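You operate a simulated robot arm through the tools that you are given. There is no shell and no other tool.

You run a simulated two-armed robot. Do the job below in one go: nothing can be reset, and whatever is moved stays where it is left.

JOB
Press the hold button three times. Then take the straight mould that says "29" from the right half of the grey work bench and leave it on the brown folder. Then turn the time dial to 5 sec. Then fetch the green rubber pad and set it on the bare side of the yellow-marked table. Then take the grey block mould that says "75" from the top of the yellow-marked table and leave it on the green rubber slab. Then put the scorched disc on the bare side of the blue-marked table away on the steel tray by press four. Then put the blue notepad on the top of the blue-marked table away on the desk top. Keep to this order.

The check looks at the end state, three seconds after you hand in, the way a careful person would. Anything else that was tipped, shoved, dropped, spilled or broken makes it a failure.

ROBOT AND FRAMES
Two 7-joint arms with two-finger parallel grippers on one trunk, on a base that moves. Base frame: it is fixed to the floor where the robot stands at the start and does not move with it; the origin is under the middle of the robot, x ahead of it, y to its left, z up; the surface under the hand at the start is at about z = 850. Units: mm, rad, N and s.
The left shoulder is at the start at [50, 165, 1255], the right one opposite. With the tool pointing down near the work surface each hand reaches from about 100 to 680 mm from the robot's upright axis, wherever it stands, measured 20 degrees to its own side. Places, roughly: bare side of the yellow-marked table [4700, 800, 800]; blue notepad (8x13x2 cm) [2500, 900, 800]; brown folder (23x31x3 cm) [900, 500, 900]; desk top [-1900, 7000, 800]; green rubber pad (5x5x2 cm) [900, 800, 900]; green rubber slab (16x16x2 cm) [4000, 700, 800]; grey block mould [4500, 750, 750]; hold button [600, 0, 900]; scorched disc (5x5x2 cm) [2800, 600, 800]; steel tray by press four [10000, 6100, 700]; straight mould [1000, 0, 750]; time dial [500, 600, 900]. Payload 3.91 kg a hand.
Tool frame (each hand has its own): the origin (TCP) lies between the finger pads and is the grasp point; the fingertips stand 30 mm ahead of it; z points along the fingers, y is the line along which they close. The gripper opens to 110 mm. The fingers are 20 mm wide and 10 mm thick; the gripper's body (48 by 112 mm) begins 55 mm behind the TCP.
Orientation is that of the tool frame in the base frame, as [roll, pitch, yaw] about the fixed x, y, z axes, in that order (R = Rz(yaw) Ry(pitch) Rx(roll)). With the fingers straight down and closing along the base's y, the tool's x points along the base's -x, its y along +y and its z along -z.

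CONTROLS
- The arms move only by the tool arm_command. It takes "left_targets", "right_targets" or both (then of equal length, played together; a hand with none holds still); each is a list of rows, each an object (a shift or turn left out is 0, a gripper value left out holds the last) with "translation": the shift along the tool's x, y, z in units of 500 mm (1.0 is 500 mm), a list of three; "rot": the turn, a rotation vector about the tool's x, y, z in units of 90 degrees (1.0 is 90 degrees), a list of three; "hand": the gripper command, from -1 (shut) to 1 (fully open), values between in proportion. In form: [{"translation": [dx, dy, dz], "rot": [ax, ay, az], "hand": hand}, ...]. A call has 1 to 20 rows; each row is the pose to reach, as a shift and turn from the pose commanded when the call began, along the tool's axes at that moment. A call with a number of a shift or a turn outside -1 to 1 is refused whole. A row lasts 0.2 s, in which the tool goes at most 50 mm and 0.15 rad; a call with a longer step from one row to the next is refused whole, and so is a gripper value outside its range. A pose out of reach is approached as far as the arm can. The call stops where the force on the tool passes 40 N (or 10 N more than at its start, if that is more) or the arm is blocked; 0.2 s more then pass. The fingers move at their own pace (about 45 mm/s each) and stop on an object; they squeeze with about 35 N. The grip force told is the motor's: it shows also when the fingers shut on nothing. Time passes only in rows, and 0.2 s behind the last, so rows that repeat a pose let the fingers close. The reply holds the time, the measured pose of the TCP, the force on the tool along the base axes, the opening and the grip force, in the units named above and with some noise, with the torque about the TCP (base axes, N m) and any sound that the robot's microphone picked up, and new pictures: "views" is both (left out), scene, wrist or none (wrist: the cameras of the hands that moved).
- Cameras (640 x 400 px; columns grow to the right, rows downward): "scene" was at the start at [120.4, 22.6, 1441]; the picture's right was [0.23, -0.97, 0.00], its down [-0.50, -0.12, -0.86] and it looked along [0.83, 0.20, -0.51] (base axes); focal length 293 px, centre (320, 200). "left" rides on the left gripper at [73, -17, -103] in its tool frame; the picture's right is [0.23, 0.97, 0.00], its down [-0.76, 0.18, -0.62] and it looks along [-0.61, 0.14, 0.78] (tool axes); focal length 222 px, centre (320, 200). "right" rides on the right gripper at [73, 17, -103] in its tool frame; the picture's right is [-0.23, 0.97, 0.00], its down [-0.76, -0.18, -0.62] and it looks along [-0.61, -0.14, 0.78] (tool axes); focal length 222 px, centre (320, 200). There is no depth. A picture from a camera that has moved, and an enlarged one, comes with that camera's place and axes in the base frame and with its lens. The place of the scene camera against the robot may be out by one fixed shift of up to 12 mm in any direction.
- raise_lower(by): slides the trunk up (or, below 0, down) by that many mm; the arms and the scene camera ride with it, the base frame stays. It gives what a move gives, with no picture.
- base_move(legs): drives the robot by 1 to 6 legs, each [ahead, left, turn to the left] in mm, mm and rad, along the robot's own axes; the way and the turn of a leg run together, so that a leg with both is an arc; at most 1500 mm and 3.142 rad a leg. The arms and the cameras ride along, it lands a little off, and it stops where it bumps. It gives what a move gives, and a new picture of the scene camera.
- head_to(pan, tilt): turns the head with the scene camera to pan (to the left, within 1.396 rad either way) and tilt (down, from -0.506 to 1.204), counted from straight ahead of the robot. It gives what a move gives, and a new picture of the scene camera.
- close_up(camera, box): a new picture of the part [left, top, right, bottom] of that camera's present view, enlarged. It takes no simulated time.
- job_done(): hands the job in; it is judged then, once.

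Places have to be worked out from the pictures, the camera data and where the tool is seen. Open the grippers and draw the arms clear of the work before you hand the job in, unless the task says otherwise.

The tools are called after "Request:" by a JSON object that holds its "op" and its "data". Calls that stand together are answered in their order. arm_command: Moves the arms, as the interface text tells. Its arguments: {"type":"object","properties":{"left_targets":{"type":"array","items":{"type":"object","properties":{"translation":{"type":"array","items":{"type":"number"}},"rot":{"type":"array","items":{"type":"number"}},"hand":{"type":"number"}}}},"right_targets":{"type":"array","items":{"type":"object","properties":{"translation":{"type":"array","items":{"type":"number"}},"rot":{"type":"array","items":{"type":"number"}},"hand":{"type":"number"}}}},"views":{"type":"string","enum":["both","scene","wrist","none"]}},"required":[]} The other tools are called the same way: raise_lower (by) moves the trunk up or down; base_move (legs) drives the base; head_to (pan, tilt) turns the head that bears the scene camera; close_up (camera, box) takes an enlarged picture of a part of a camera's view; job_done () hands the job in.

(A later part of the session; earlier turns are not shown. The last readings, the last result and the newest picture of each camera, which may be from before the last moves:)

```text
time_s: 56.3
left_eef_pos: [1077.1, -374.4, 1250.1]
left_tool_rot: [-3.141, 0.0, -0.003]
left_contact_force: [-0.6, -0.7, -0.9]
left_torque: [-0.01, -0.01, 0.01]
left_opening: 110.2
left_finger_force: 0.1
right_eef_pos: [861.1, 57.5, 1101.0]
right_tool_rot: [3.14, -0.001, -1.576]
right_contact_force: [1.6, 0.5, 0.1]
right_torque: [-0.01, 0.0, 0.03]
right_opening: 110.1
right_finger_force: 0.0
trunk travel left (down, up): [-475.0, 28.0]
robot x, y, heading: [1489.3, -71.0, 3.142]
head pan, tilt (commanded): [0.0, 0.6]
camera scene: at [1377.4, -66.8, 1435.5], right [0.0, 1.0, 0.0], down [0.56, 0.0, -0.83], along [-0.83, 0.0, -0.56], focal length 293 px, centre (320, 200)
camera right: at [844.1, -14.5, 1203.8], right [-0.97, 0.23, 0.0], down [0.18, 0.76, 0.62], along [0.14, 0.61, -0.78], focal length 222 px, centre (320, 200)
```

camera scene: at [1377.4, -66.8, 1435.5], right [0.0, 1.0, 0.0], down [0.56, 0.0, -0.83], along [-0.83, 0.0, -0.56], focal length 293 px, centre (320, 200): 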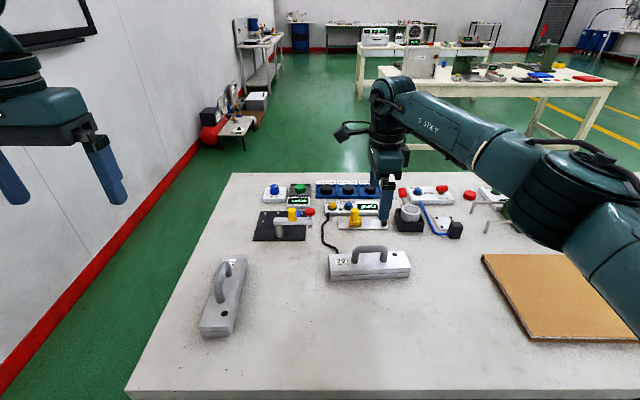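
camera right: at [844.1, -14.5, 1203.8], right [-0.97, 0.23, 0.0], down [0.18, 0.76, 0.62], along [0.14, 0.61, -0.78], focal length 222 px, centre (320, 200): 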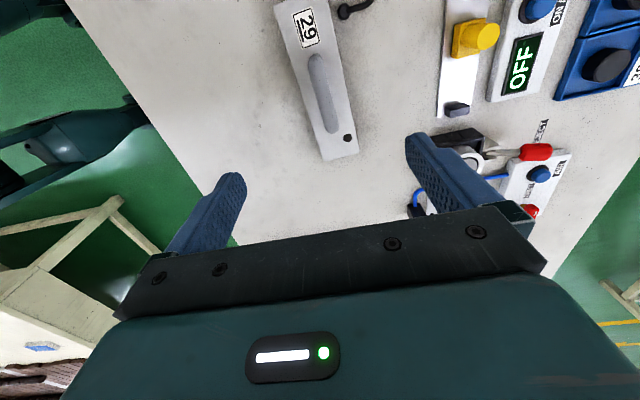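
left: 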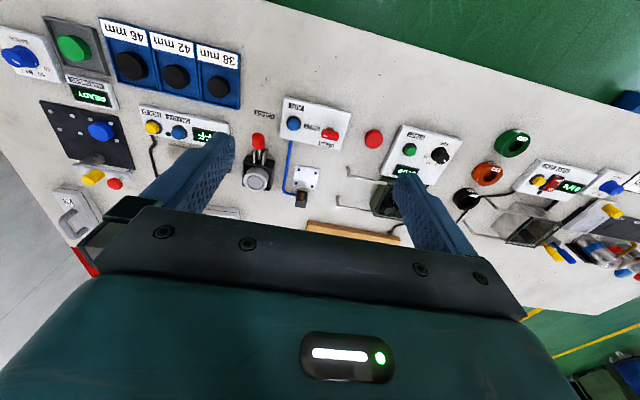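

In the wrist view the mould centre is near (857, 51) and its long axis is turned about 6° from the y axis. I'll align the tool to it and go down to z≈1000 for a closer look.

Request:
{"op": "arm_command", "data": {"right_targets": [{"translation": [0.014, 0.009, 0.08], "rot": [0, 0, -0.067]}, {"translation": [0.014, 0.009, 0.15], "rot": [0, 0, -0.067]}, {"translation": [0.014, 0.009, 0.2], "rot": [0, 0, -0.067]}, {"translation": [0.014, 0.009, 0.2], "rot": [0, 0, -0.067]}], "views": "both"}}

```text
time_s: 57.3
left_eef_pos: [1077.0, -374.6, 1247.7]
left_tool_rot: [3.141, 0.0, -0.002]
left_contact_force: [-0.2, 0.7, 0.2]
left_torque: [-0.01, 0.0, -0.02]
left_opening: 110.0
left_finger_force: 0.1
right_eef_pos: [856.2, 47.8, 1001.7]
right_tool_rot: [3.14, 0.001, -1.469]
right_contact_force: [-0.3, 0.5, -0.7]
right_torque: [-0.03, -0.04, -0.04]
right_opening: 110.1
right_finger_force: 0.2
trunk travel left (down, up): [-475.0, 28.0]
robot x, y, heading: [1486.4, -70.2, 3.137]
head pan, tilt (commanded): [0.0, 0.6]
camera scene: at [1377.4, -67.4, 1435.5], right [0.0, 1.0, 0.0], down [0.56, 0.0, -0.83], along [-0.83, 0.0, -0.56], focal length 293 px, centre (320, 200)
camera right: at [848.1, -25.1, 1104.9], right [-0.99, 0.13, 0.0], down [0.1, 0.78, 0.62], along [0.08, 0.62, -0.78], focal length 222 px, centre (320, 200)
```

scene: 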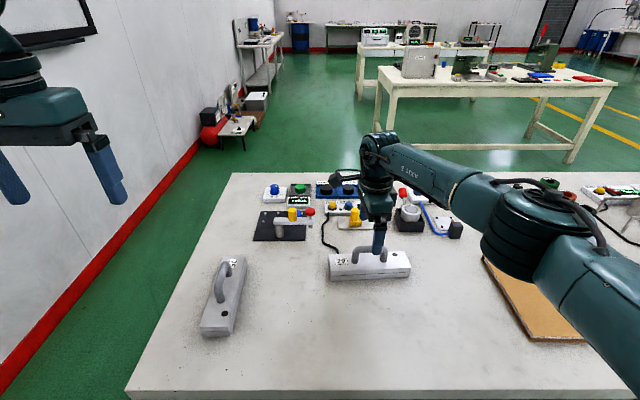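
right: 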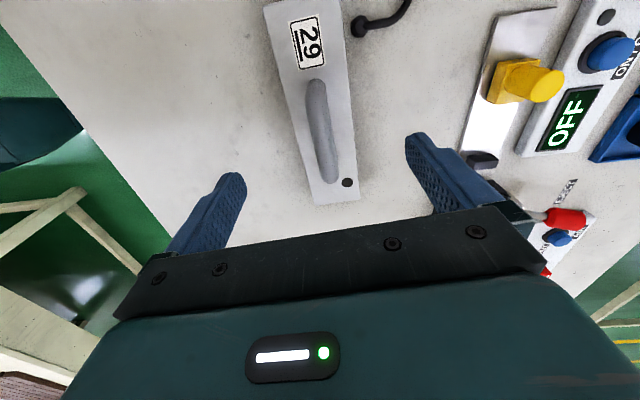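

I'll zoom in on the handle to measure it precisely.

Request:
{"op": "close_up", "data": {"camera": "right", "box": [220, 40, 420, 215]}}

```text
2.29 times, centred on (320, 128) of right
camera zoom: at [848.1, -25.1, 1104.9], right [-0.99, 0.13, 0.0], down [0.1, 0.78, 0.62], along [0.08, 0.62, -0.78], focal length 508 px, centre (320, 366)
```

zoom: 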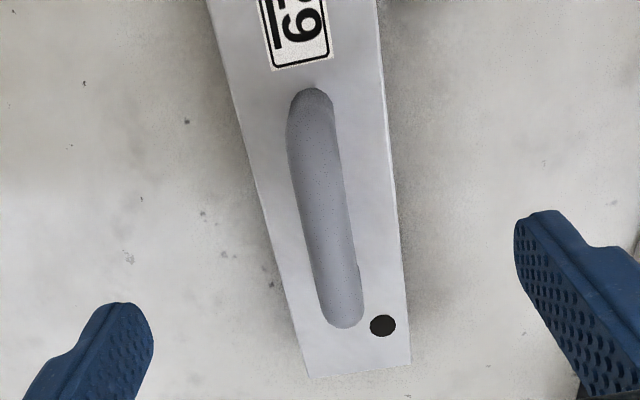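

The handle bar's axis runs about 0.045 rad off y. It is centred near (855, 47), with the bar at z≈930. I'll trim the yaw slightly and descend so the bar sits at the TCP, with fingertips about 10 mm above the mould body.

Request:
{"op": "arm_command", "data": {"right_targets": [{"translation": [0.0017, 0.0032, 0.03], "rot": [0, 0, 0.03], "hand": 1}, {"translation": [0.0017, 0.0032, 0.07], "rot": [0, 0, 0.03], "hand": 1}, {"translation": [0.0017, 0.0032, 0.11], "rot": [0, 0, 0.03], "hand": 1}, {"translation": [0.0017, 0.0032, 0.14], "rot": [0, 0, 0.03], "hand": 1}, {"translation": [0.0017, 0.0032, 0.14], "rot": [0, 0, 0.03], "hand": 1}], "views": "both"}}

```text
time_s: 58.5
left_eef_pos: [1076.7, -374.7, 1248.8]
left_tool_rot: [-3.141, 0.001, -0.002]
left_contact_force: [-0.2, 0.3, 0.0]
left_torque: [-0.01, 0.0, -0.01]
left_opening: 110.3
left_finger_force: 0.2
right_eef_pos: [856.1, 47.4, 931.8]
right_tool_rot: [-3.141, 0.001, -1.516]
right_contact_force: [-0.8, -0.9, -0.3]
right_torque: [0.02, 0.0, 0.01]
right_opening: 110.1
right_finger_force: 0.0
trunk travel left (down, up): [-475.0, 28.0]
robot x, y, heading: [1489.4, -73.7, 3.138]
head pan, tilt (commanded): [0.0, 0.6]
camera scene: at [1377.2, -67.7, 1435.5], right [0.0, 1.0, 0.0], down [0.56, 0.0, -0.83], along [-0.83, 0.0, -0.56], focal length 293 px, centre (320, 200)
camera right: at [844.5, -24.9, 1034.5], right [-0.98, 0.17, 0.0], down [0.14, 0.77, 0.62], along [0.11, 0.61, -0.78], focal length 222 px, centre (320, 200)
```

scene: 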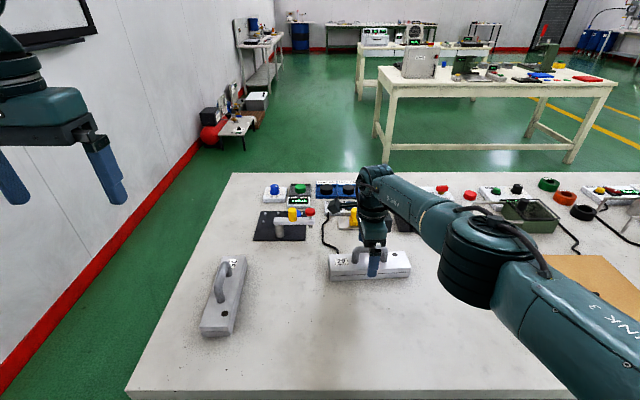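
right: 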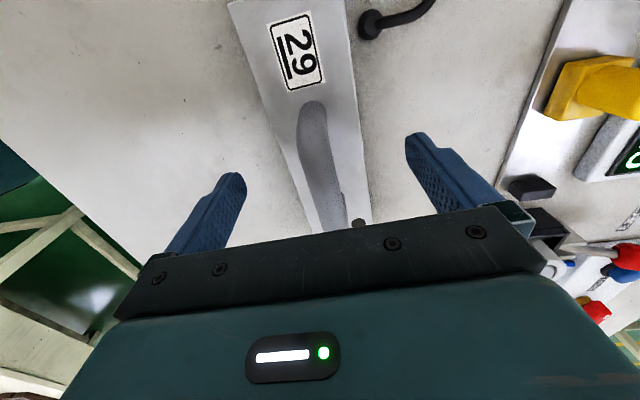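

The bar lies right between the fingers at the TCP. I'll close the gripper in place.

Request:
{"op": "arm_command", "data": {"right_targets": [{"hand": -1}, {"hand": -1}, {"hand": -1}, {"hand": -1}, {"hand": -1}, {"hand": -1}, {"hand": -1}, {"hand": -1}], "views": "both"}}

```text
time_s: 60.3
left_eef_pos: [1077.0, -373.6, 1248.5]
left_tool_rot: [-3.141, 0.0, -0.001]
left_contact_force: [1.1, -0.5, 0.0]
left_torque: [0.04, 0.03, -0.02]
left_opening: 110.0
left_finger_force: 0.1
right_eef_pos: [855.5, 47.4, 932.2]
right_tool_rot: [-3.141, -0.001, -1.518]
right_contact_force: [-0.9, 0.3, 1.6]
right_torque: [-0.05, -0.05, 0.17]
right_opening: 17.8
right_finger_force: 35.1
trunk travel left (down, up): [-475.0, 28.0]
robot x, y, heading: [1487.5, -69.7, 3.142]
head pan, tilt (commanded): [0.0, 0.6]
camera scene: at [1377.2, -67.4, 1435.5], right [0.0, 1.0, 0.0], down [0.56, 0.0, -0.83], along [-0.83, 0.0, -0.56], focal length 293 px, centre (320, 200)
camera right: at [844.3, -24.6, 1035.1], right [-0.98, 0.17, 0.0], down [0.14, 0.77, 0.62], along [0.11, 0.61, -0.78], focal length 222 px, centre (320, 200)
```

scene: 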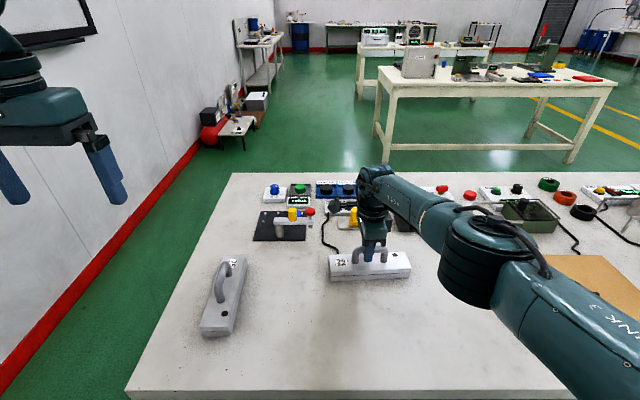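
right: 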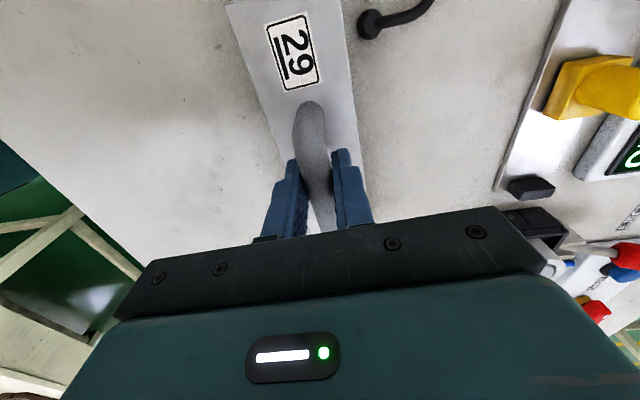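

It's gripped, with the opening at 17.8 mm. I'll lift slowly at first and check the load.

Request:
{"op": "arm_command", "data": {"right_targets": [{"translation": [0, 0, -0.01], "hand": -1}, {"translation": [0, 0, -0.03], "hand": -1}, {"translation": [0, 0, -0.06], "hand": -1}, {"translation": [0, 0, -0.12], "hand": -1}, {"translation": [0, 0, -0.2], "hand": -1}, {"translation": [0, 0, -0.28], "hand": -1}, {"translation": [0, 0, -0.28], "hand": -1}], "views": "both"}}

```text
time_s: 61.9
left_eef_pos: [1074.7, -373.9, 1249.3]
left_tool_rot: [3.141, 0.001, 0.0]
left_contact_force: [0.8, -0.4, -0.8]
left_torque: [0.0, 0.0, -0.02]
left_opening: 110.2
left_finger_force: 0.1
right_eef_pos: [857.6, 48.8, 1070.5]
right_tool_rot: [-3.141, 0.001, -1.517]
right_contact_force: [-0.6, -0.1, -3.7]
right_torque: [-0.01, 0.0, -0.02]
right_opening: 17.6
right_finger_force: 34.8
trunk travel left (down, up): [-475.0, 28.0]
robot x, y, heading: [1490.2, -68.1, 3.138]
head pan, tilt (commanded): [0.0, 0.6]
camera scene: at [1376.4, -67.2, 1435.4], right [0.0, 1.0, 0.0], down [0.57, 0.0, -0.82], along [-0.82, 0.0, -0.57], focal length 293 px, centre (320, 200)
camera right: at [844.0, -23.5, 1173.8], right [-0.98, 0.17, 0.0], down [0.14, 0.77, 0.62], along [0.11, 0.61, -0.78], focal length 222 px, centre (320, 200)
```

scene: 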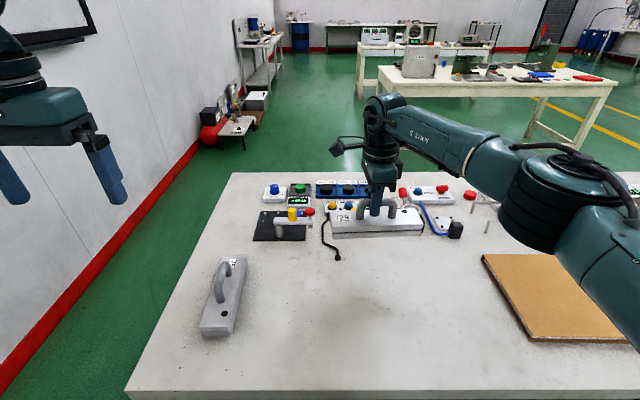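
right: 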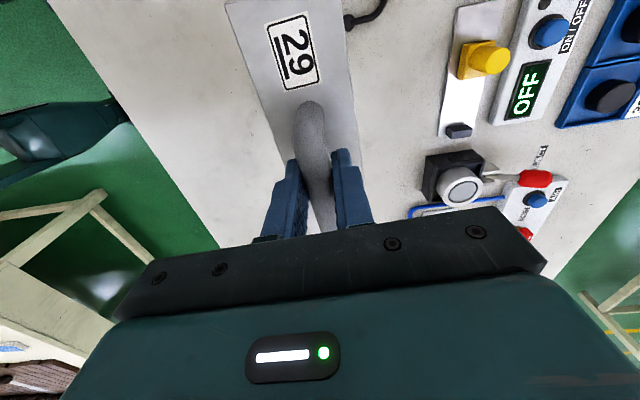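

It's light, about 0.4 kg, and well clear. I'll strafe the base right by 460 mm to bring it in front of the folder.

Request:
{"op": "base_move", "data": {"legs": [[0, -460, 0]]}}

```text
time_s: 66.4
left_eef_pos: [1078.0, 73.2, 1249.1]
left_tool_rot: [-3.141, -0.001, 0.011]
left_contact_force: [-0.3, 0.7, 0.0]
left_torque: [-0.03, -0.02, -0.01]
left_opening: 110.0
left_finger_force: 0.0
right_eef_pos: [854.0, 493.5, 1070.3]
right_tool_rot: [3.141, 0.0, -1.504]
right_contact_force: [1.0, -0.4, -3.4]
right_torque: [-0.02, 0.0, 0.01]
right_opening: 17.4
right_finger_force: 35.3
trunk travel left (down, up): [-475.0, 28.0]
robot x, y, heading: [1488.2, 383.5, -3.134]
head pan, tilt (commanded): [0.0, 0.6]
camera scene: at [1375.2, 383.7, 1435.4], right [-0.01, 1.0, 0.0], down [0.57, 0.01, -0.82], along [-0.82, -0.01, -0.57], focal length 293 px, centre (320, 200)
```

scene: 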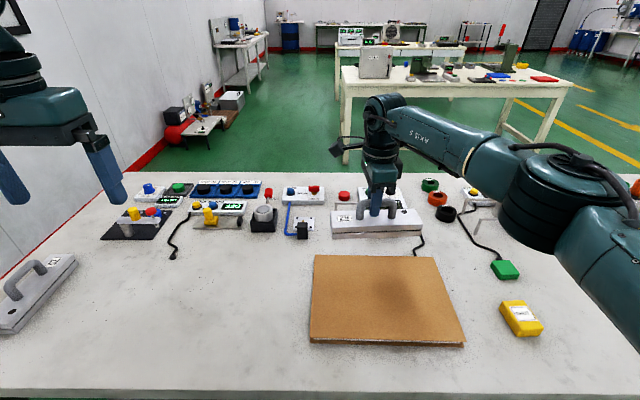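

The folder top spans x 820–1052 and y 362–670, centre (936, 516). I'll move the mould over the centre and lower it to just above, with the TCP at about 978.

Request:
{"op": "arm_command", "data": {"right_targets": [{"translation": [-0.016, -0.083, 0], "hand": -1}, {"translation": [-0.033, -0.1666, 0], "hand": -1}, {"translation": [-0.033, -0.1666, 0.06], "hand": -1}, {"translation": [-0.033, -0.1666, 0.12], "hand": -1}, {"translation": [-0.033, -0.1666, 0.185], "hand": -1}, {"translation": [-0.033, -0.1666, 0.185], "hand": -1}], "views": "both"}}

```text
time_s: 67.8
left_eef_pos: [1078.2, 72.5, 1248.6]
left_tool_rot: [3.141, 0.001, 0.011]
left_contact_force: [-0.3, 0.3, 0.2]
left_torque: [0.0, 0.01, 0.0]
left_opening: 110.0
left_finger_force: 0.1
right_eef_pos: [936.1, 515.5, 977.5]
right_tool_rot: [3.14, 0.001, -1.506]
right_contact_force: [-0.4, -0.1, -5.0]
right_torque: [-0.03, 0.02, -0.03]
right_opening: 17.6
right_finger_force: 34.9
trunk travel left (down, up): [-475.0, 28.0]
robot x, y, heading: [1488.3, 381.6, -3.133]
head pan, tilt (commanded): [0.0, 0.6]
camera scene: at [1375.6, 383.6, 1435.5], right [-0.01, 1.0, 0.0], down [0.56, 0.01, -0.83], along [-0.82, -0.01, -0.56], focal length 293 px, centre (320, 200)
camera right: at [925.3, 442.9, 1081.7], right [-0.99, 0.16, 0.0], down [0.13, 0.77, 0.62], along [0.1, 0.61, -0.78], focal length 222 px, centre (320, 200)
```

scene: 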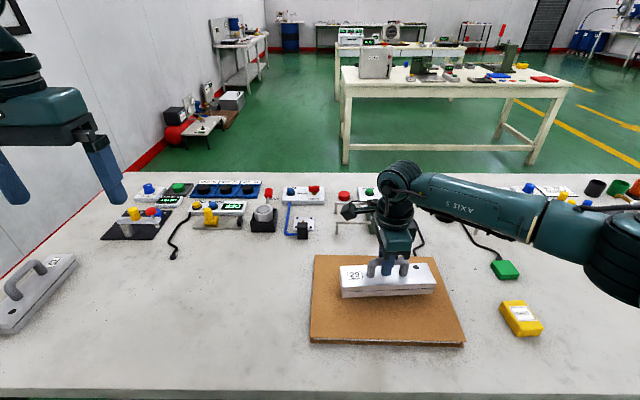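
right: 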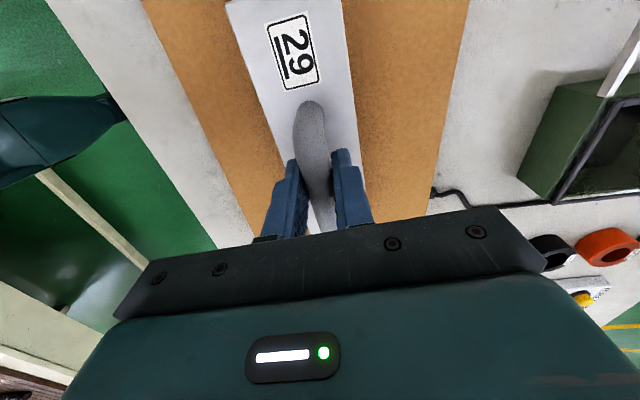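

It's centred on the folder. I'll lower it gently until the force changes.

Request:
{"op": "arm_command", "data": {"right_targets": [{"translation": [0, 0, 0.008], "hand": -1}, {"translation": [0, 0, 0.014], "hand": -1}, {"translation": [0, 0, 0.02], "hand": -1}, {"translation": [0, 0, 0.024], "hand": -1}, {"translation": [0, 0, 0.024], "hand": -1}], "views": "none"}}

```text
time_s: 69.0
left_eef_pos: [1078.0, 72.6, 1248.2]
left_tool_rot: [-3.141, -0.001, 0.009]
left_contact_force: [0.1, 0.1, -0.9]
left_torque: [-0.01, 0.03, 0.01]
left_opening: 109.9
left_finger_force: 0.1
right_eef_pos: [936.1, 514.1, 966.1]
right_tool_rot: [-3.141, 0.0, -1.505]
right_contact_force: [0.4, 0.4, -3.8]
right_torque: [-0.01, 0.03, -0.01]
right_opening: 17.3
right_finger_force: 35.2
trunk travel left (down, up): [-475.0, 28.0]
robot x, y, heading: [1487.0, 384.2, -3.133]
head pan, tilt (commanded): [0.0, 0.6]
```

The TCP is at 966 with still only the mould's weight on it. I'll go a few more mm in 1 mm steps.

Request:
{"op": "arm_command", "data": {"right_targets": [{"translation": [0, 0, 0.002], "hand": -1}, {"translation": [0, 0, 0.004], "hand": -1}, {"translation": [0, 0, 0.006], "hand": -1}, {"translation": [0, 0, 0.008], "hand": -1}, {"translation": [0, 0, 0.008], "hand": -1}], "views": "none"}}

```text
time_s: 70.2
left_eef_pos: [1077.9, 72.1, 1249.2]
left_tool_rot: [3.141, 0.0, 0.011]
left_contact_force: [0.7, 0.0, -0.4]
left_torque: [0.01, 0.0, 0.01]
left_opening: 110.0
left_finger_force: 0.2
right_eef_pos: [935.4, 514.3, 960.7]
right_tool_rot: [-3.141, -0.001, -1.504]
right_contact_force: [0.6, 0.6, -3.9]
right_torque: [-0.04, -0.01, 0.03]
right_opening: 17.5
right_finger_force: 35.1
trunk travel left (down, up): [-475.0, 28.0]
robot x, y, heading: [1486.2, 383.3, -3.128]
head pan, tilt (commanded): [0.0, 0.6]
```

Still no contact at 960.7. I'll continue down in small steps.

Request:
{"op": "arm_command", "data": {"right_targets": [{"translation": [0, 0, 0.002], "hand": -1}, {"translation": [0, 0, 0.004], "hand": -1}, {"translation": [0, 0, 0.006], "hand": -1}, {"translation": [0, 0, 0.006], "hand": -1}], "views": "both"}}

```text
time_s: 71.2
left_eef_pos: [1078.1, 73.2, 1249.0]
left_tool_rot: [3.141, 0.0, 0.01]
left_contact_force: [0.6, 0.6, 1.1]
left_torque: [0.0, -0.02, 0.03]
left_opening: 109.9
left_finger_force: 0.0
right_eef_pos: [935.9, 514.1, 957.9]
right_tool_rot: [3.141, 0.0, -1.505]
right_contact_force: [-0.8, -0.4, -4.0]
right_torque: [-0.03, 0.02, 0.01]
right_opening: 17.4
right_finger_force: 34.8
trunk travel left (down, up): [-475.0, 28.0]
robot x, y, heading: [1490.6, 381.9, -3.132]
head pan, tilt (commanded): [0.0, 0.6]
camera scene: at [1375.3, 383.6, 1435.4], right [-0.01, 1.0, 0.0], down [0.57, 0.01, -0.82], along [-0.82, -0.01, -0.57], focal length 293 px, centre (320, 200)
camera right: at [924.4, 442.9, 1062.0], right [-0.99, 0.16, 0.0], down [0.13, 0.77, 0.62], along [0.1, 0.61, -0.78], focal length 222 px, centre (320, 200)
```

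scene: 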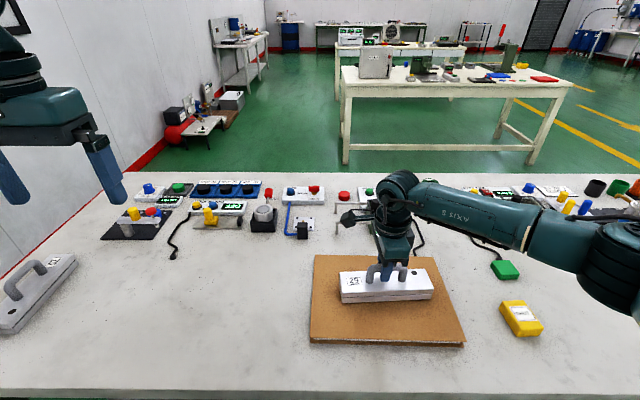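
right: 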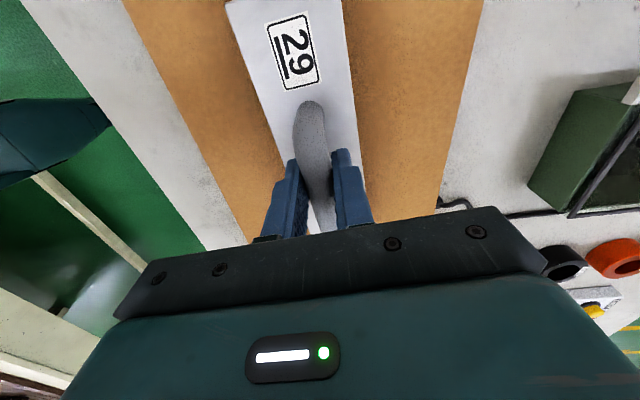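

Request:
{"op": "close_up", "data": {"camera": "scene", "box": [300, 240, 480, 352]}}

```text
3.56 times, centred on (390, 296) of scene
camera zoom: at [1375.3, 383.6, 1435.4], right [-0.01, 1.0, 0.0], down [0.57, 0.01, -0.82], along [-0.82, -0.01, -0.57], focal length 1041 px, centre (71, -141)
```

zoom: 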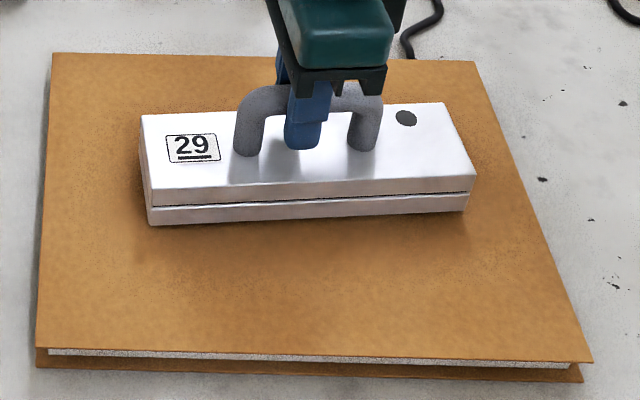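

The mould hovers just over the folder. I'll keep lowering in 1 mm steps, watching the force.

Request:
{"op": "arm_command", "data": {"right_targets": [{"translation": [0, 0, 0.002], "hand": -1}, {"translation": [0, 0, 0.004], "hand": -1}, {"translation": [0, 0, 0.006], "hand": -1}, {"translation": [0, 0, 0.008], "hand": -1}, {"translation": [0, 0, 0.008], "hand": -1}], "views": "none"}}

```text
time_s: 72.4
left_eef_pos: [1078.7, 72.4, 1248.4]
left_tool_rot: [-3.141, -0.001, 0.011]
left_contact_force: [0.9, 0.1, 0.0]
left_torque: [0.0, 0.03, 0.03]
left_opening: 110.1
left_finger_force: 0.0
right_eef_pos: [936.1, 515.4, 954.8]
right_tool_rot: [-3.141, 0.0, -1.505]
right_contact_force: [0.6, -0.5, -3.7]
right_torque: [-0.02, 0.0, 0.0]
right_opening: 17.5
right_finger_force: 34.8
trunk travel left (down, up): [-475.0, 28.0]
robot x, y, heading: [1486.1, 382.2, -3.132]
head pan, tilt (commanded): [0.0, 0.6]
```

Request:
{"op": "arm_command", "data": {"right_targets": [{"translation": [0, 0, 0.002], "hand": -1}, {"translation": [0, 0, 0.004], "hand": -1}, {"translation": [0, 0, 0.006], "hand": -1}, {"translation": [0, 0, 0.006], "hand": -1}], "views": "none"}}

```text
time_s: 73.4
left_eef_pos: [1079.5, 74.0, 1249.4]
left_tool_rot: [-3.141, 0.002, 0.012]
left_contact_force: [0.2, 0.0, 0.1]
left_torque: [0.01, -0.04, -0.03]
left_opening: 109.9
left_finger_force: 0.0
right_eef_pos: [935.6, 513.7, 953.3]
right_tool_rot: [3.137, 0.0, -1.505]
right_contact_force: [3.3, 1.0, 8.0]
right_torque: [0.6, -0.06, -0.11]
right_opening: 17.4
right_finger_force: 35.8
trunk travel left (down, up): [-475.0, 28.0]
robot x, y, heading: [1487.8, 382.6, -3.131]
head pan, tilt (commanded): [0.0, 0.6]
```

Contact: the force has swung to +8 N, so the mould is resting on the folder. I'll release and lift straight up.

Request:
{"op": "arm_command", "data": {"right_targets": [{"translation": [0, 0, -0.001], "hand": 0.2}, {"translation": [0, 0, -0.001], "hand": 0.2}, {"translation": [0, 0, -0.001], "hand": 0.2}, {"translation": [0, 0, -0.001], "hand": 0.2}, {"translation": [0, 0, -0.04], "hand": 0.2}, {"translation": [0, 0, -0.12], "hand": 0.2}, {"translation": [0, 0, -0.2], "hand": 0.2}, {"translation": [0, 0, -0.28], "hand": 0.2}, {"translation": [0, 0, -0.36], "hand": 0.2}], "views": "both"}}

```text
time_s: 75.4
left_eef_pos: [1078.7, 72.0, 1248.5]
left_tool_rot: [-3.141, 0.002, 0.011]
left_contact_force: [0.6, 0.2, -0.5]
left_torque: [0.0, 0.0, 0.0]
left_opening: 110.3
left_finger_force: 0.1
right_eef_pos: [935.0, 516.6, 1132.7]
right_tool_rot: [-3.14, 0.0, -1.503]
right_contact_force: [0.5, -0.1, 0.4]
right_torque: [-0.02, 0.0, -0.03]
right_opening: 65.8
right_finger_force: 0.0
trunk travel left (down, up): [-475.0, 28.0]
robot x, y, heading: [1491.0, 378.9, -3.131]
head pan, tilt (commanded): [0.0, 0.6]
camera scene: at [1376.1, 383.3, 1435.5], right [-0.01, 1.0, 0.0], down [0.56, 0.01, -0.83], along [-0.83, -0.01, -0.56], focal length 293 px, centre (320, 200)
camera right: at [924.2, 443.6, 1236.4], right [-0.99, 0.16, 0.0], down [0.13, 0.77, 0.62], along [0.1, 0.61, -0.78], focal length 222 px, centre (320, 200)
```

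scene: 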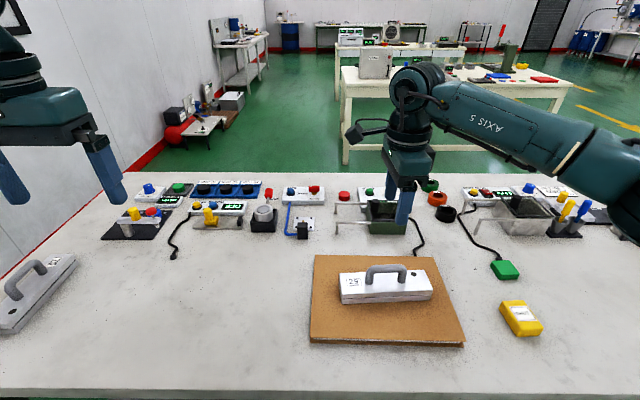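
right: 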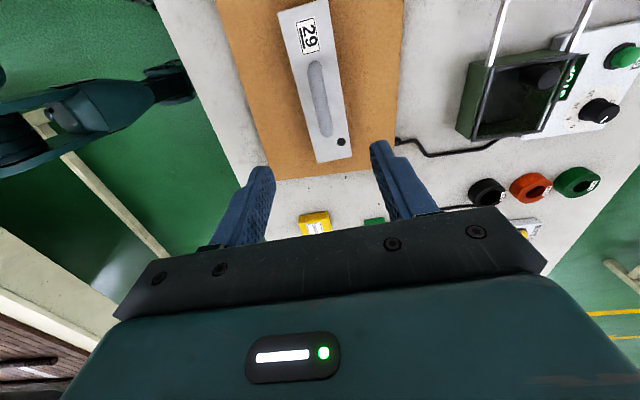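

The "29" mould is on the folder. Next is the dial, which can only be reached from the front of the bench. I'll retract the right arm to its travel pose, then drive back around.

Request:
{"op": "arm_command", "data": {"right_targets": [{"translation": [-0.009, -0.028, -0.02], "rot": [0, 0, -0.08]}, {"translation": [-0.018, -0.056, -0.04], "rot": [0, 0, -0.16]}, {"translation": [-0.027, -0.085, -0.06], "rot": [0, 0, -0.24]}, {"translation": [-0.036, -0.113, -0.08], "rot": [0, 0, -0.32]}, {"translation": [-0.045, -0.141, -0.1], "rot": [0, 0, -0.4]}, {"translation": [-0.054, -0.169, -0.12], "rot": [0, 0, -0.48]}, {"translation": [-0.062, -0.197, -0.12], "rot": [0, 0, -0.56]}, {"translation": [-0.071, -0.225, -0.12], "rot": [0, 0, -0.64]}, {"translation": [-0.08, -0.254, -0.12], "rot": [0, 0, -0.72]}, {"translation": [-0.089, -0.282, -0.12], "rot": [0, 0, -0.8]}, {"translation": [-0.098, -0.31, -0.12], "rot": [0, 0, -0.88]}, {"translation": [-0.107, -0.338, -0.12], "rot": [0, 0, -0.963]}], "views": "scene"}}

Request:
{"op": "close_up", "data": {"camera": "scene", "box": [300, 170, 640, 382]}}

```text
time_s: 78.0
left_eef_pos: [1078.4, 74.6, 1248.6]
left_tool_rot: [3.141, 0.001, 0.01]
left_contact_force: [0.2, 0.6, -0.4]
left_torque: [0.04, -0.01, 0.05]
left_opening: 109.8
left_finger_force: 0.0
right_eef_pos: [1101.9, 579.9, 1193.3]
right_tool_rot: [-3.141, 0.0, 0.011]
right_contact_force: [-0.3, -0.4, -0.1]
right_torque: [0.01, 0.0, 0.03]
right_opening: 65.9
right_finger_force: 0.0
trunk travel left (down, up): [-475.0, 28.0]
robot x, y, heading: [1492.7, 386.1, -3.134]
head pan, tilt (commanded): [0.0, 0.6]
camera scene: at [1376.0, 383.7, 1435.5], right [-0.01, 1.0, 0.0], down [0.56, 0.01, -0.83], along [-0.83, -0.01, -0.56], focal length 293 px, centre (320, 200)
```

scene: 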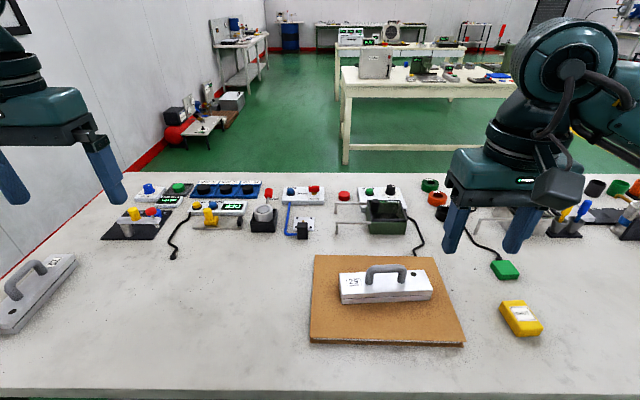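

```text
1.88 times, centred on (470, 276) of scene
camera zoom: at [1376.0, 383.7, 1435.5], right [-0.01, 1.0, 0.0], down [0.56, 0.01, -0.83], along [-0.83, -0.01, -0.56], focal length 551 px, centre (38, 57)
```

zoom: 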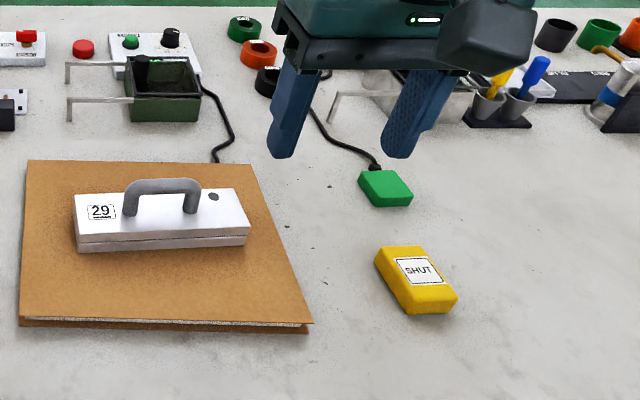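

The route back is clear. I'll back away from the bench and strafe left to the corridor.

Request:
{"op": "base_move", "data": {"legs": [[-235, 0, 0], [0, 1260, 0]]}}

```text
time_s: 91.1
left_eef_pos: [1279.8, -1221.8, 1249.5]
left_tool_rot: [-3.141, 0.0, -0.033]
left_contact_force: [0.2, -1.2, 0.0]
left_torque: [-0.01, 0.01, 0.03]
left_opening: 110.0
left_finger_force: 0.0
right_eef_pos: [1322.6, -716.2, 1192.4]
right_tool_rot: [-3.141, 0.0, -0.035]
right_contact_force: [-0.4, -0.5, -0.6]
right_torque: [-0.01, 0.0, -0.02]
right_opening: 66.0
right_finger_force: 0.0
trunk travel left (down, up): [-475.0, 28.0]
robot x, y, heading: [1703.0, -931.0, 3.105]
head pan, tilt (commanded): [0.0, 0.6]
camera scene: at [1589.8, -923.7, 1435.5], right [0.03, 1.0, 0.0], down [0.56, -0.02, -0.83], along [-0.82, 0.03, -0.56], focal length 293 px, centre (320, 200)
```

scene: 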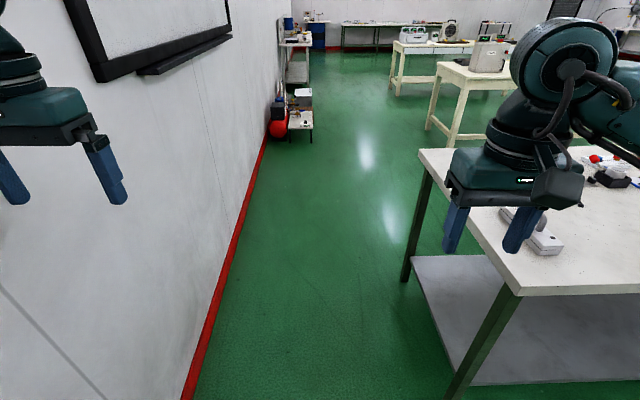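

I'm at (1703, -931). I'll shift back toward mid-corridor, square up, and drive out to the front side.

Request:
{"op": "base_move", "data": {"legs": [[0, -55, 0.037], [1500, 0, 0], [550, 0, 0]]}}

```text
time_s: 102.1
left_eef_pos: [-769.7, -1191.6, 1249.4]
left_tool_rot: [-3.141, 0.001, 0.002]
left_contact_force: [0.5, 0.1, 0.2]
left_torque: [-0.05, -0.02, -0.03]
left_opening: 110.2
left_finger_force: 0.1
right_eef_pos: [-744.2, -686.9, 1192.6]
right_tool_rot: [-3.141, 0.001, -0.001]
right_contact_force: [0.0, 0.2, -0.4]
right_torque: [-0.02, -0.01, 0.02]
right_opening: 65.9
right_finger_force: 0.0
trunk travel left (down, up): [-475.0, 28.0]
robot x, y, heading: [-358.0, -885.8, -3.138]
head pan, tilt (commanded): [0.0, 0.6]
camera scene: at [-470.8, -884.7, 1435.4], right [0.0, 1.0, 0.0], down [0.57, 0.0, -0.82], along [-0.82, 0.0, -0.57], focal length 293 px, centre (320, 200)
```

scene: 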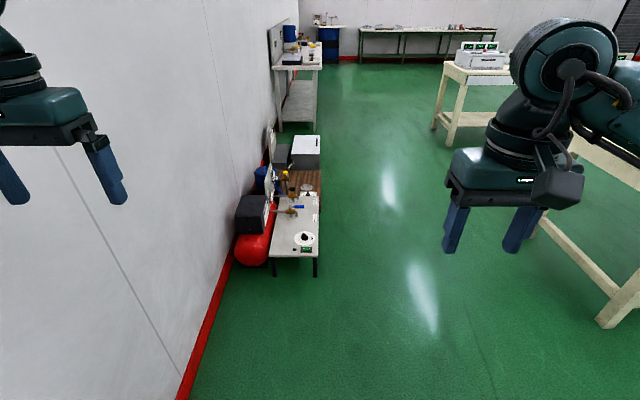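

There's open floor here. I'll turn right by half a turn to face the bench front.

Request:
{"op": "base_move", "data": {"legs": [[0, 0, -1.571], [0, 0, -1.571]]}}

```text
time_s: 110.1
left_eef_pos: [57.2, -578.7, 1249.8]
left_tool_rot: [-3.141, 0.0, -3.137]
left_contact_force: [0.4, -0.6, -0.5]
left_torque: [-0.05, -0.01, -0.01]
left_opening: 110.0
left_finger_force: 0.1
right_eef_pos: [33.0, -1084.8, 1192.4]
right_tool_rot: [3.139, 0.001, -3.14]
right_contact_force: [0.1, 0.3, 0.1]
right_torque: [0.0, 0.04, 0.01]
right_opening: 65.8
right_finger_force: 0.0
trunk travel left (down, up): [-475.0, 28.0]
robot x, y, heading: [-358.8, -884.1, 0.005]
head pan, tilt (commanded): [0.0, 0.6]
camera scene: at [-235.0, -884.2, 1435.5], right [0.0, -1.0, 0.0], down [-0.56, 0.0, -0.83], along [0.83, 0.0, -0.56], focal length 293 px, centre (320, 200)
```

scene: 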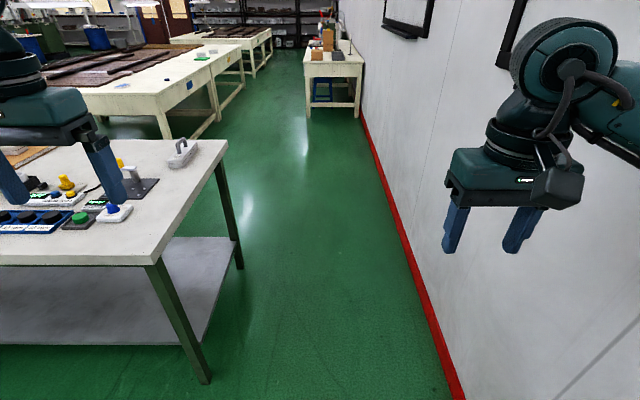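

I'm facing the bench again. I'll strafe left to y≈430, in front of the dial, staying clear of the bench.

Request:
{"op": "base_move", "data": {"legs": [[0, 1310, 0]]}}

```text
time_s: 121.6
left_eef_pos: [45.8, 711.9, 1248.6]
left_tool_rot: [-3.141, 0.0, -3.13]
left_contact_force: [-0.5, 1.0, 0.5]
left_torque: [0.02, -0.01, 0.03]
left_opening: 110.1
left_finger_force: 0.0
right_eef_pos: [24.9, 206.3, 1192.9]
right_tool_rot: [3.139, 0.002, -3.132]
right_contact_force: [-0.5, -0.7, -0.8]
right_torque: [-0.01, 0.03, -0.01]
right_opening: 66.0
right_finger_force: 0.0
trunk travel left (down, up): [-475.0, 28.0]
robot x, y, heading: [-363.3, 399.8, 0.016]
head pan, tilt (commanded): [0.0, 0.6]
camera scene: at [-244.1, 404.3, 1435.5], right [0.01, -1.0, 0.0], down [-0.56, -0.01, -0.83], along [0.83, 0.01, -0.56], focal length 293 px, centre (320, 200)
```

scene: 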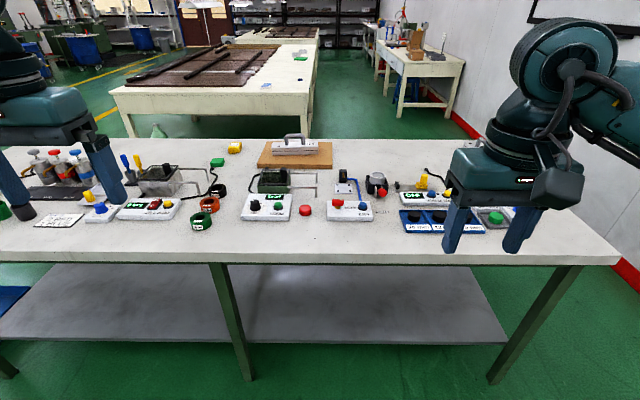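

I'm at (-363, 400) and the view is clear. I'll square up and drive ahead to the original standoff.

Request:
{"op": "base_move", "data": {"legs": [[0, 20, -0.016], [355, 0, 0]]}}

Request:
{"op": "close_up", "data": {"camera": "scene", "box": [120, 180, 380, 342]}}

```text
time_s: 124.4
left_eef_pos: [404.6, 724.7, 1249.8]
left_tool_rot: [-3.14, 0.0, 3.138]
left_contact_force: [0.0, 0.4, 0.4]
left_torque: [0.0, 0.0, 0.0]
left_opening: 110.0
left_finger_force: 0.1
right_eef_pos: [375.4, 219.0, 1192.7]
right_tool_rot: [3.141, 0.001, 3.136]
right_contact_force: [0.0, -0.4, -0.2]
right_torque: [-0.01, 0.03, -0.03]
right_opening: 66.1
right_finger_force: 0.1
trunk travel left (down, up): [-475.0, 28.0]
robot x, y, heading: [-13.7, 420.6, -0.004]
head pan, tilt (commanded): [0.0, 0.6]
camera scene: at [109.8, 421.1, 1435.4], right [0.0, -1.0, 0.0], down [-0.57, 0.0, -0.82], along [0.82, 0.0, -0.57], focal length 293 px, centre (320, 200)
```

scene: 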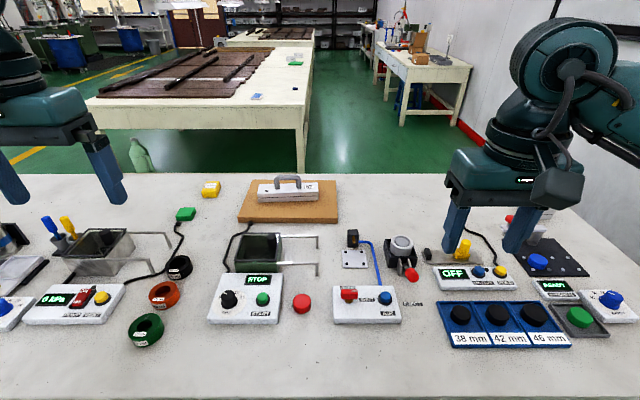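

```text
2.46 times, centred on (250, 261) of scene
camera zoom: at [109.8, 421.1, 1435.4], right [0.0, -1.0, 0.0], down [-0.57, 0.0, -0.82], along [0.82, 0.0, -0.57], focal length 721 px, centre (492, 50)
```

zoom: 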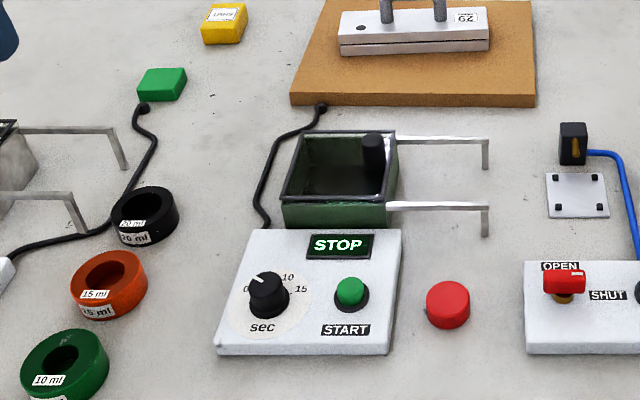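

I'll zoom in on the dial.

Request:
{"op": "close_up", "data": {"camera": "scene", "box": [206, 276, 262, 311]}}

```text
11.43 times, centred on (234, 294) of scene
camera zoom: at [109.8, 421.1, 1435.4], right [0.0, -1.0, 0.0], down [-0.57, 0.0, -0.82], along [0.82, 0.0, -0.57], focal length 3346 px, centre (1303, -869)
```

zoom: 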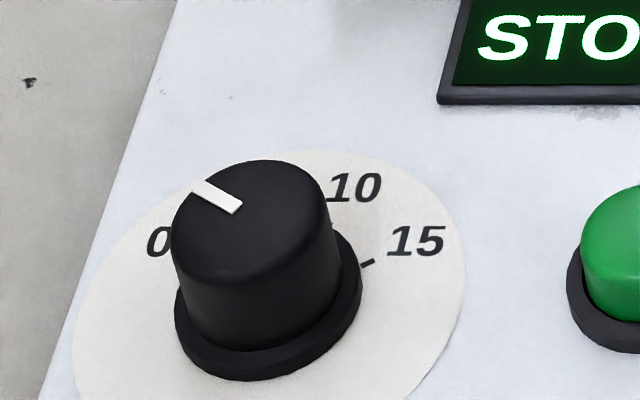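

The pointer sits near the hidden "5" region, and the knob itself hides that mark from here. I'll bring the left hand's camera over the knob at (514, 619) to read the scale from above.

Request:
{"op": "arm_command", "data": {"left_targets": [{"translation": [-0.04, -0.03, 0.06], "hand": -0.1}, {"translation": [-0.085, -0.06, 0.12], "hand": -0.1}, {"translation": [-0.13, -0.09, 0.18], "hand": -0.1}, {"translation": [-0.175, -0.12, 0.24], "hand": -0.1}, {"translation": [-0.22, -0.15, 0.3], "hand": -0.1}, {"translation": [-0.265, -0.18, 0.36], "hand": -0.1}, {"translation": [-0.31, -0.21, 0.42], "hand": -0.1}, {"translation": [-0.31, -0.21, 0.42], "hand": -0.1}], "views": "wrist"}}

```text
time_s: 126.2
left_eef_pos: [521.0, 644.1, 1055.9]
left_tool_rot: [-3.141, 0.003, 3.138]
left_contact_force: [0.6, -0.7, -1.2]
left_torque: [-0.03, -0.01, 0.01]
left_opening: 49.7
left_finger_force: 0.0
left hand out of reach, approached as far as the arm can: row 6, 7, 8
right_eef_pos: [375.0, 217.8, 1193.0]
right_tool_rot: [-3.14, 0.003, 3.136]
right_contact_force: [0.7, -0.1, -0.5]
right_torque: [0.02, 0.03, 0.05]
right_opening: 66.0
right_finger_force: 0.0
trunk travel left (down, up): [-475.0, 28.0]
robot x, y, heading: [-11.9, 420.8, -0.009]
head pan, tilt (commanded): [0.0, 0.6]
camera left: at [449.3, 626.8, 1160.3], right [-0.22, 0.97, 0.0], down [0.76, 0.18, 0.62], along [0.61, 0.14, -0.78], focal length 222 px, centre (320, 200)
```

left: 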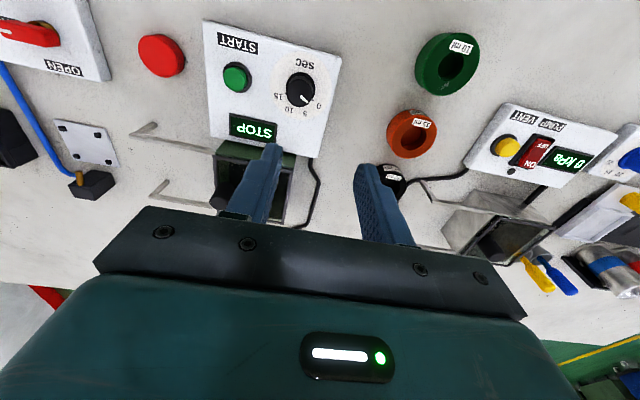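

The left arm stopped a bit short (reported out of reach), but the dial is in view. I'll zoom in to read it.

Request:
{"op": "close_up", "data": {"camera": "left", "box": [260, 50, 340, 125]}}

```text
5.33 times, centred on (300, 88) of left
camera zoom: at [449.3, 626.8, 1160.3], right [-0.22, 0.97, 0.0], down [0.76, 0.18, 0.62], along [0.61, 0.14, -0.78], focal length 1185 px, centre (427, 800)
```

zoom: 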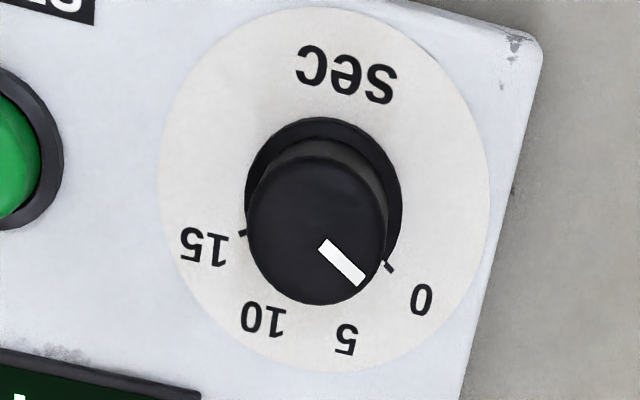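

The knob points at 0 (about 54° left of straight ahead) and the 5 mark is near 18°. It therefore needs about 36° clockwise seen from above. The knob centre is near (511, 618) with its top at z≈908. I'll test how the left arm responds with a move back and down.

Request:
{"op": "arm_command", "data": {"left_targets": [{"translation": [0.05, 0.0, 0.05]}, {"translation": [0.096, 0.0, 0.08]}, {"translation": [0.096, 0.0, 0.08]}], "views": "both"}}

```text
time_s: 127.0
left_eef_pos: [474.0, 644.4, 1019.0]
left_tool_rot: [-3.142, -0.001, 3.139]
left_contact_force: [0.2, -0.1, 0.3]
left_torque: [0.01, -0.02, 0.02]
left_opening: 49.5
left_finger_force: 0.0
right_eef_pos: [375.6, 218.5, 1192.4]
right_tool_rot: [3.141, 0.001, 3.136]
right_contact_force: [0.6, 1.0, 0.0]
right_torque: [0.01, -0.04, 0.02]
right_opening: 65.8
right_finger_force: 0.0
trunk travel left (down, up): [-475.0, 28.0]
robot x, y, heading: [-11.8, 421.0, -0.003]
head pan, tilt (commanded): [0.0, 0.6]
camera scene: at [109.5, 421.1, 1435.5], right [0.0, -1.0, 0.0], down [-0.57, 0.0, -0.82], along [0.82, 0.0, -0.57], focal length 293 px, centre (320, 200)
camera left: at [401.9, 626.2, 1121.8], right [-0.22, 0.97, 0.0], down [0.76, 0.18, 0.62], along [0.61, 0.14, -0.78], focal length 222 px, centre (320, 200)
```

scene: 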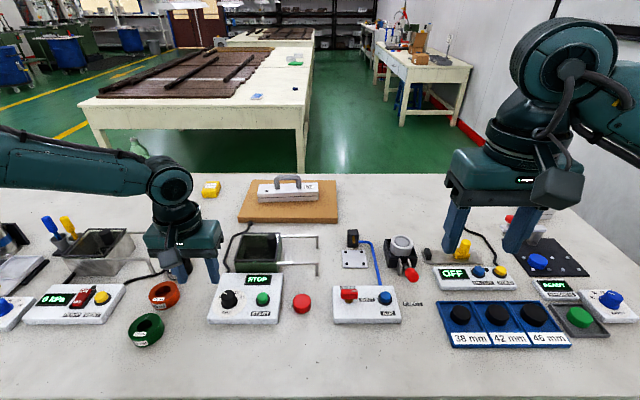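
left: 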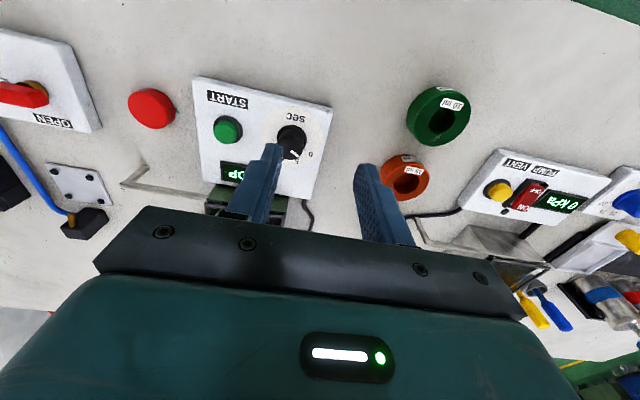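

The commanded pose follows the actual one. I'll move toward a point above the knob, (511, 618, 985).

Request:
{"op": "arm_command", "data": {"left_targets": [{"translation": [-0.03, -0.03, 0.03]}, {"translation": [-0.074, -0.052, 0.06]}, {"translation": [-0.074, -0.052, 0.068]}, {"translation": [-0.074, -0.052, 0.068]}], "views": "wrist"}}

```text
time_s: 128.0
left_eef_pos: [485.0, 637.1, 1005.4]
left_tool_rot: [-3.141, 0.002, 3.138]
left_contact_force: [0.3, -0.9, -0.5]
left_torque: [0.02, 0.0, 0.02]
left_opening: 49.6
left_finger_force: 0.1
left hand out of reach, approached as far as the arm can: row 1, 2, 3, 4
right_eef_pos: [373.9, 219.9, 1192.5]
right_tool_rot: [3.141, 0.002, 3.136]
right_contact_force: [0.3, 0.3, 0.0]
right_torque: [0.01, 0.02, -0.01]
right_opening: 66.0
right_finger_force: 0.1
trunk travel left (down, up): [-475.0, 28.0]
robot x, y, heading: [-10.6, 419.9, -0.005]
head pan, tilt (commanded): [0.0, 0.6]
camera left: at [412.7, 619.5, 1109.5], right [-0.22, 0.97, 0.0], down [0.76, 0.18, 0.62], along [0.61, 0.14, -0.78], focal length 222 px, centre (320, 200)
```

left: 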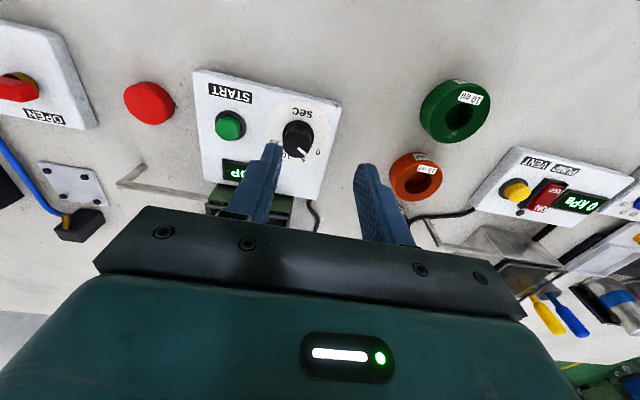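

The left arm seems limited in its posture here, so I'll use the right arm. First I'll raise and retract the left hand, then strafe the base left so the dial is in front of the right arm.

Request:
{"op": "arm_command", "data": {"left_targets": [{"translation": [0.01, 0.01, -0.08]}, {"translation": [0.04, 0.04, -0.16]}, {"translation": [0.07, 0.075, -0.24]}, {"translation": [0.1, 0.11, -0.32]}, {"translation": [0.13, 0.145, -0.4]}, {"translation": [0.16, 0.176, -0.48]}, {"translation": [0.16, 0.176, -0.48]}], "views": "none"}}

Request:
{"op": "base_move", "data": {"legs": [[0, 250, 0]]}}

```text
time_s: 129.6
left_eef_pos: [409.2, 726.7, 1249.6]
left_tool_rot: [3.141, 0.0, 3.138]
left_contact_force: [0.2, -0.5, -0.4]
left_torque: [0.04, 0.01, 0.02]
left_opening: 49.5
left_finger_force: 0.1
right_eef_pos: [375.4, 220.1, 1191.6]
right_tool_rot: [3.141, 0.001, 3.135]
right_contact_force: [-0.2, -0.5, -0.3]
right_torque: [0.0, 0.03, -0.02]
right_opening: 66.0
right_finger_force: 0.1
trunk travel left (down, up): [-475.0, 28.0]
robot x, y, heading: [-9.5, 419.1, -0.008]
head pan, tilt (commanded): [0.0, 0.6]
```

```text
time_s: 132.4
left_eef_pos: [409.2, 977.4, 1250.0]
left_tool_rot: [-3.141, 0.0, -3.138]
left_contact_force: [0.2, 0.1, -0.7]
left_torque: [-0.02, 0.0, -0.01]
left_opening: 49.6
left_finger_force: 0.1
right_eef_pos: [375.8, 469.3, 1192.5]
right_tool_rot: [-3.14, 0.003, -3.141]
right_contact_force: [0.4, -0.1, 0.2]
right_torque: [0.03, -0.02, -0.03]
right_opening: 66.0
right_finger_force: 0.1
trunk travel left (down, up): [-475.0, 28.0]
robot x, y, heading: [-9.7, 667.7, -0.0]
head pan, tilt (commanded): [0.0, 0.6]
camera scene: at [109.5, 670.8, 1435.5], right [0.0, -1.0, 0.0], down [-0.56, 0.0, -0.83], along [0.83, 0.0, -0.56], focal length 293 px, centre (320, 200)
```

scene: 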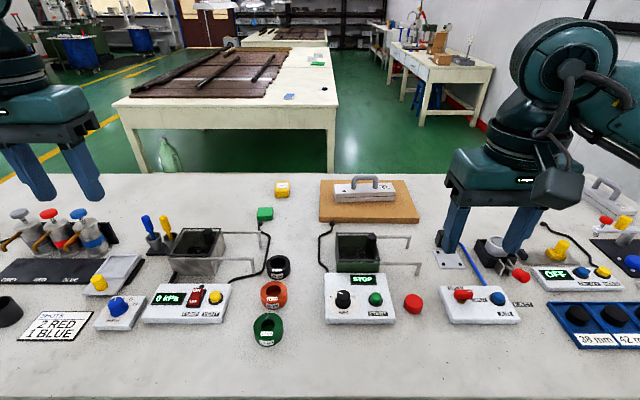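

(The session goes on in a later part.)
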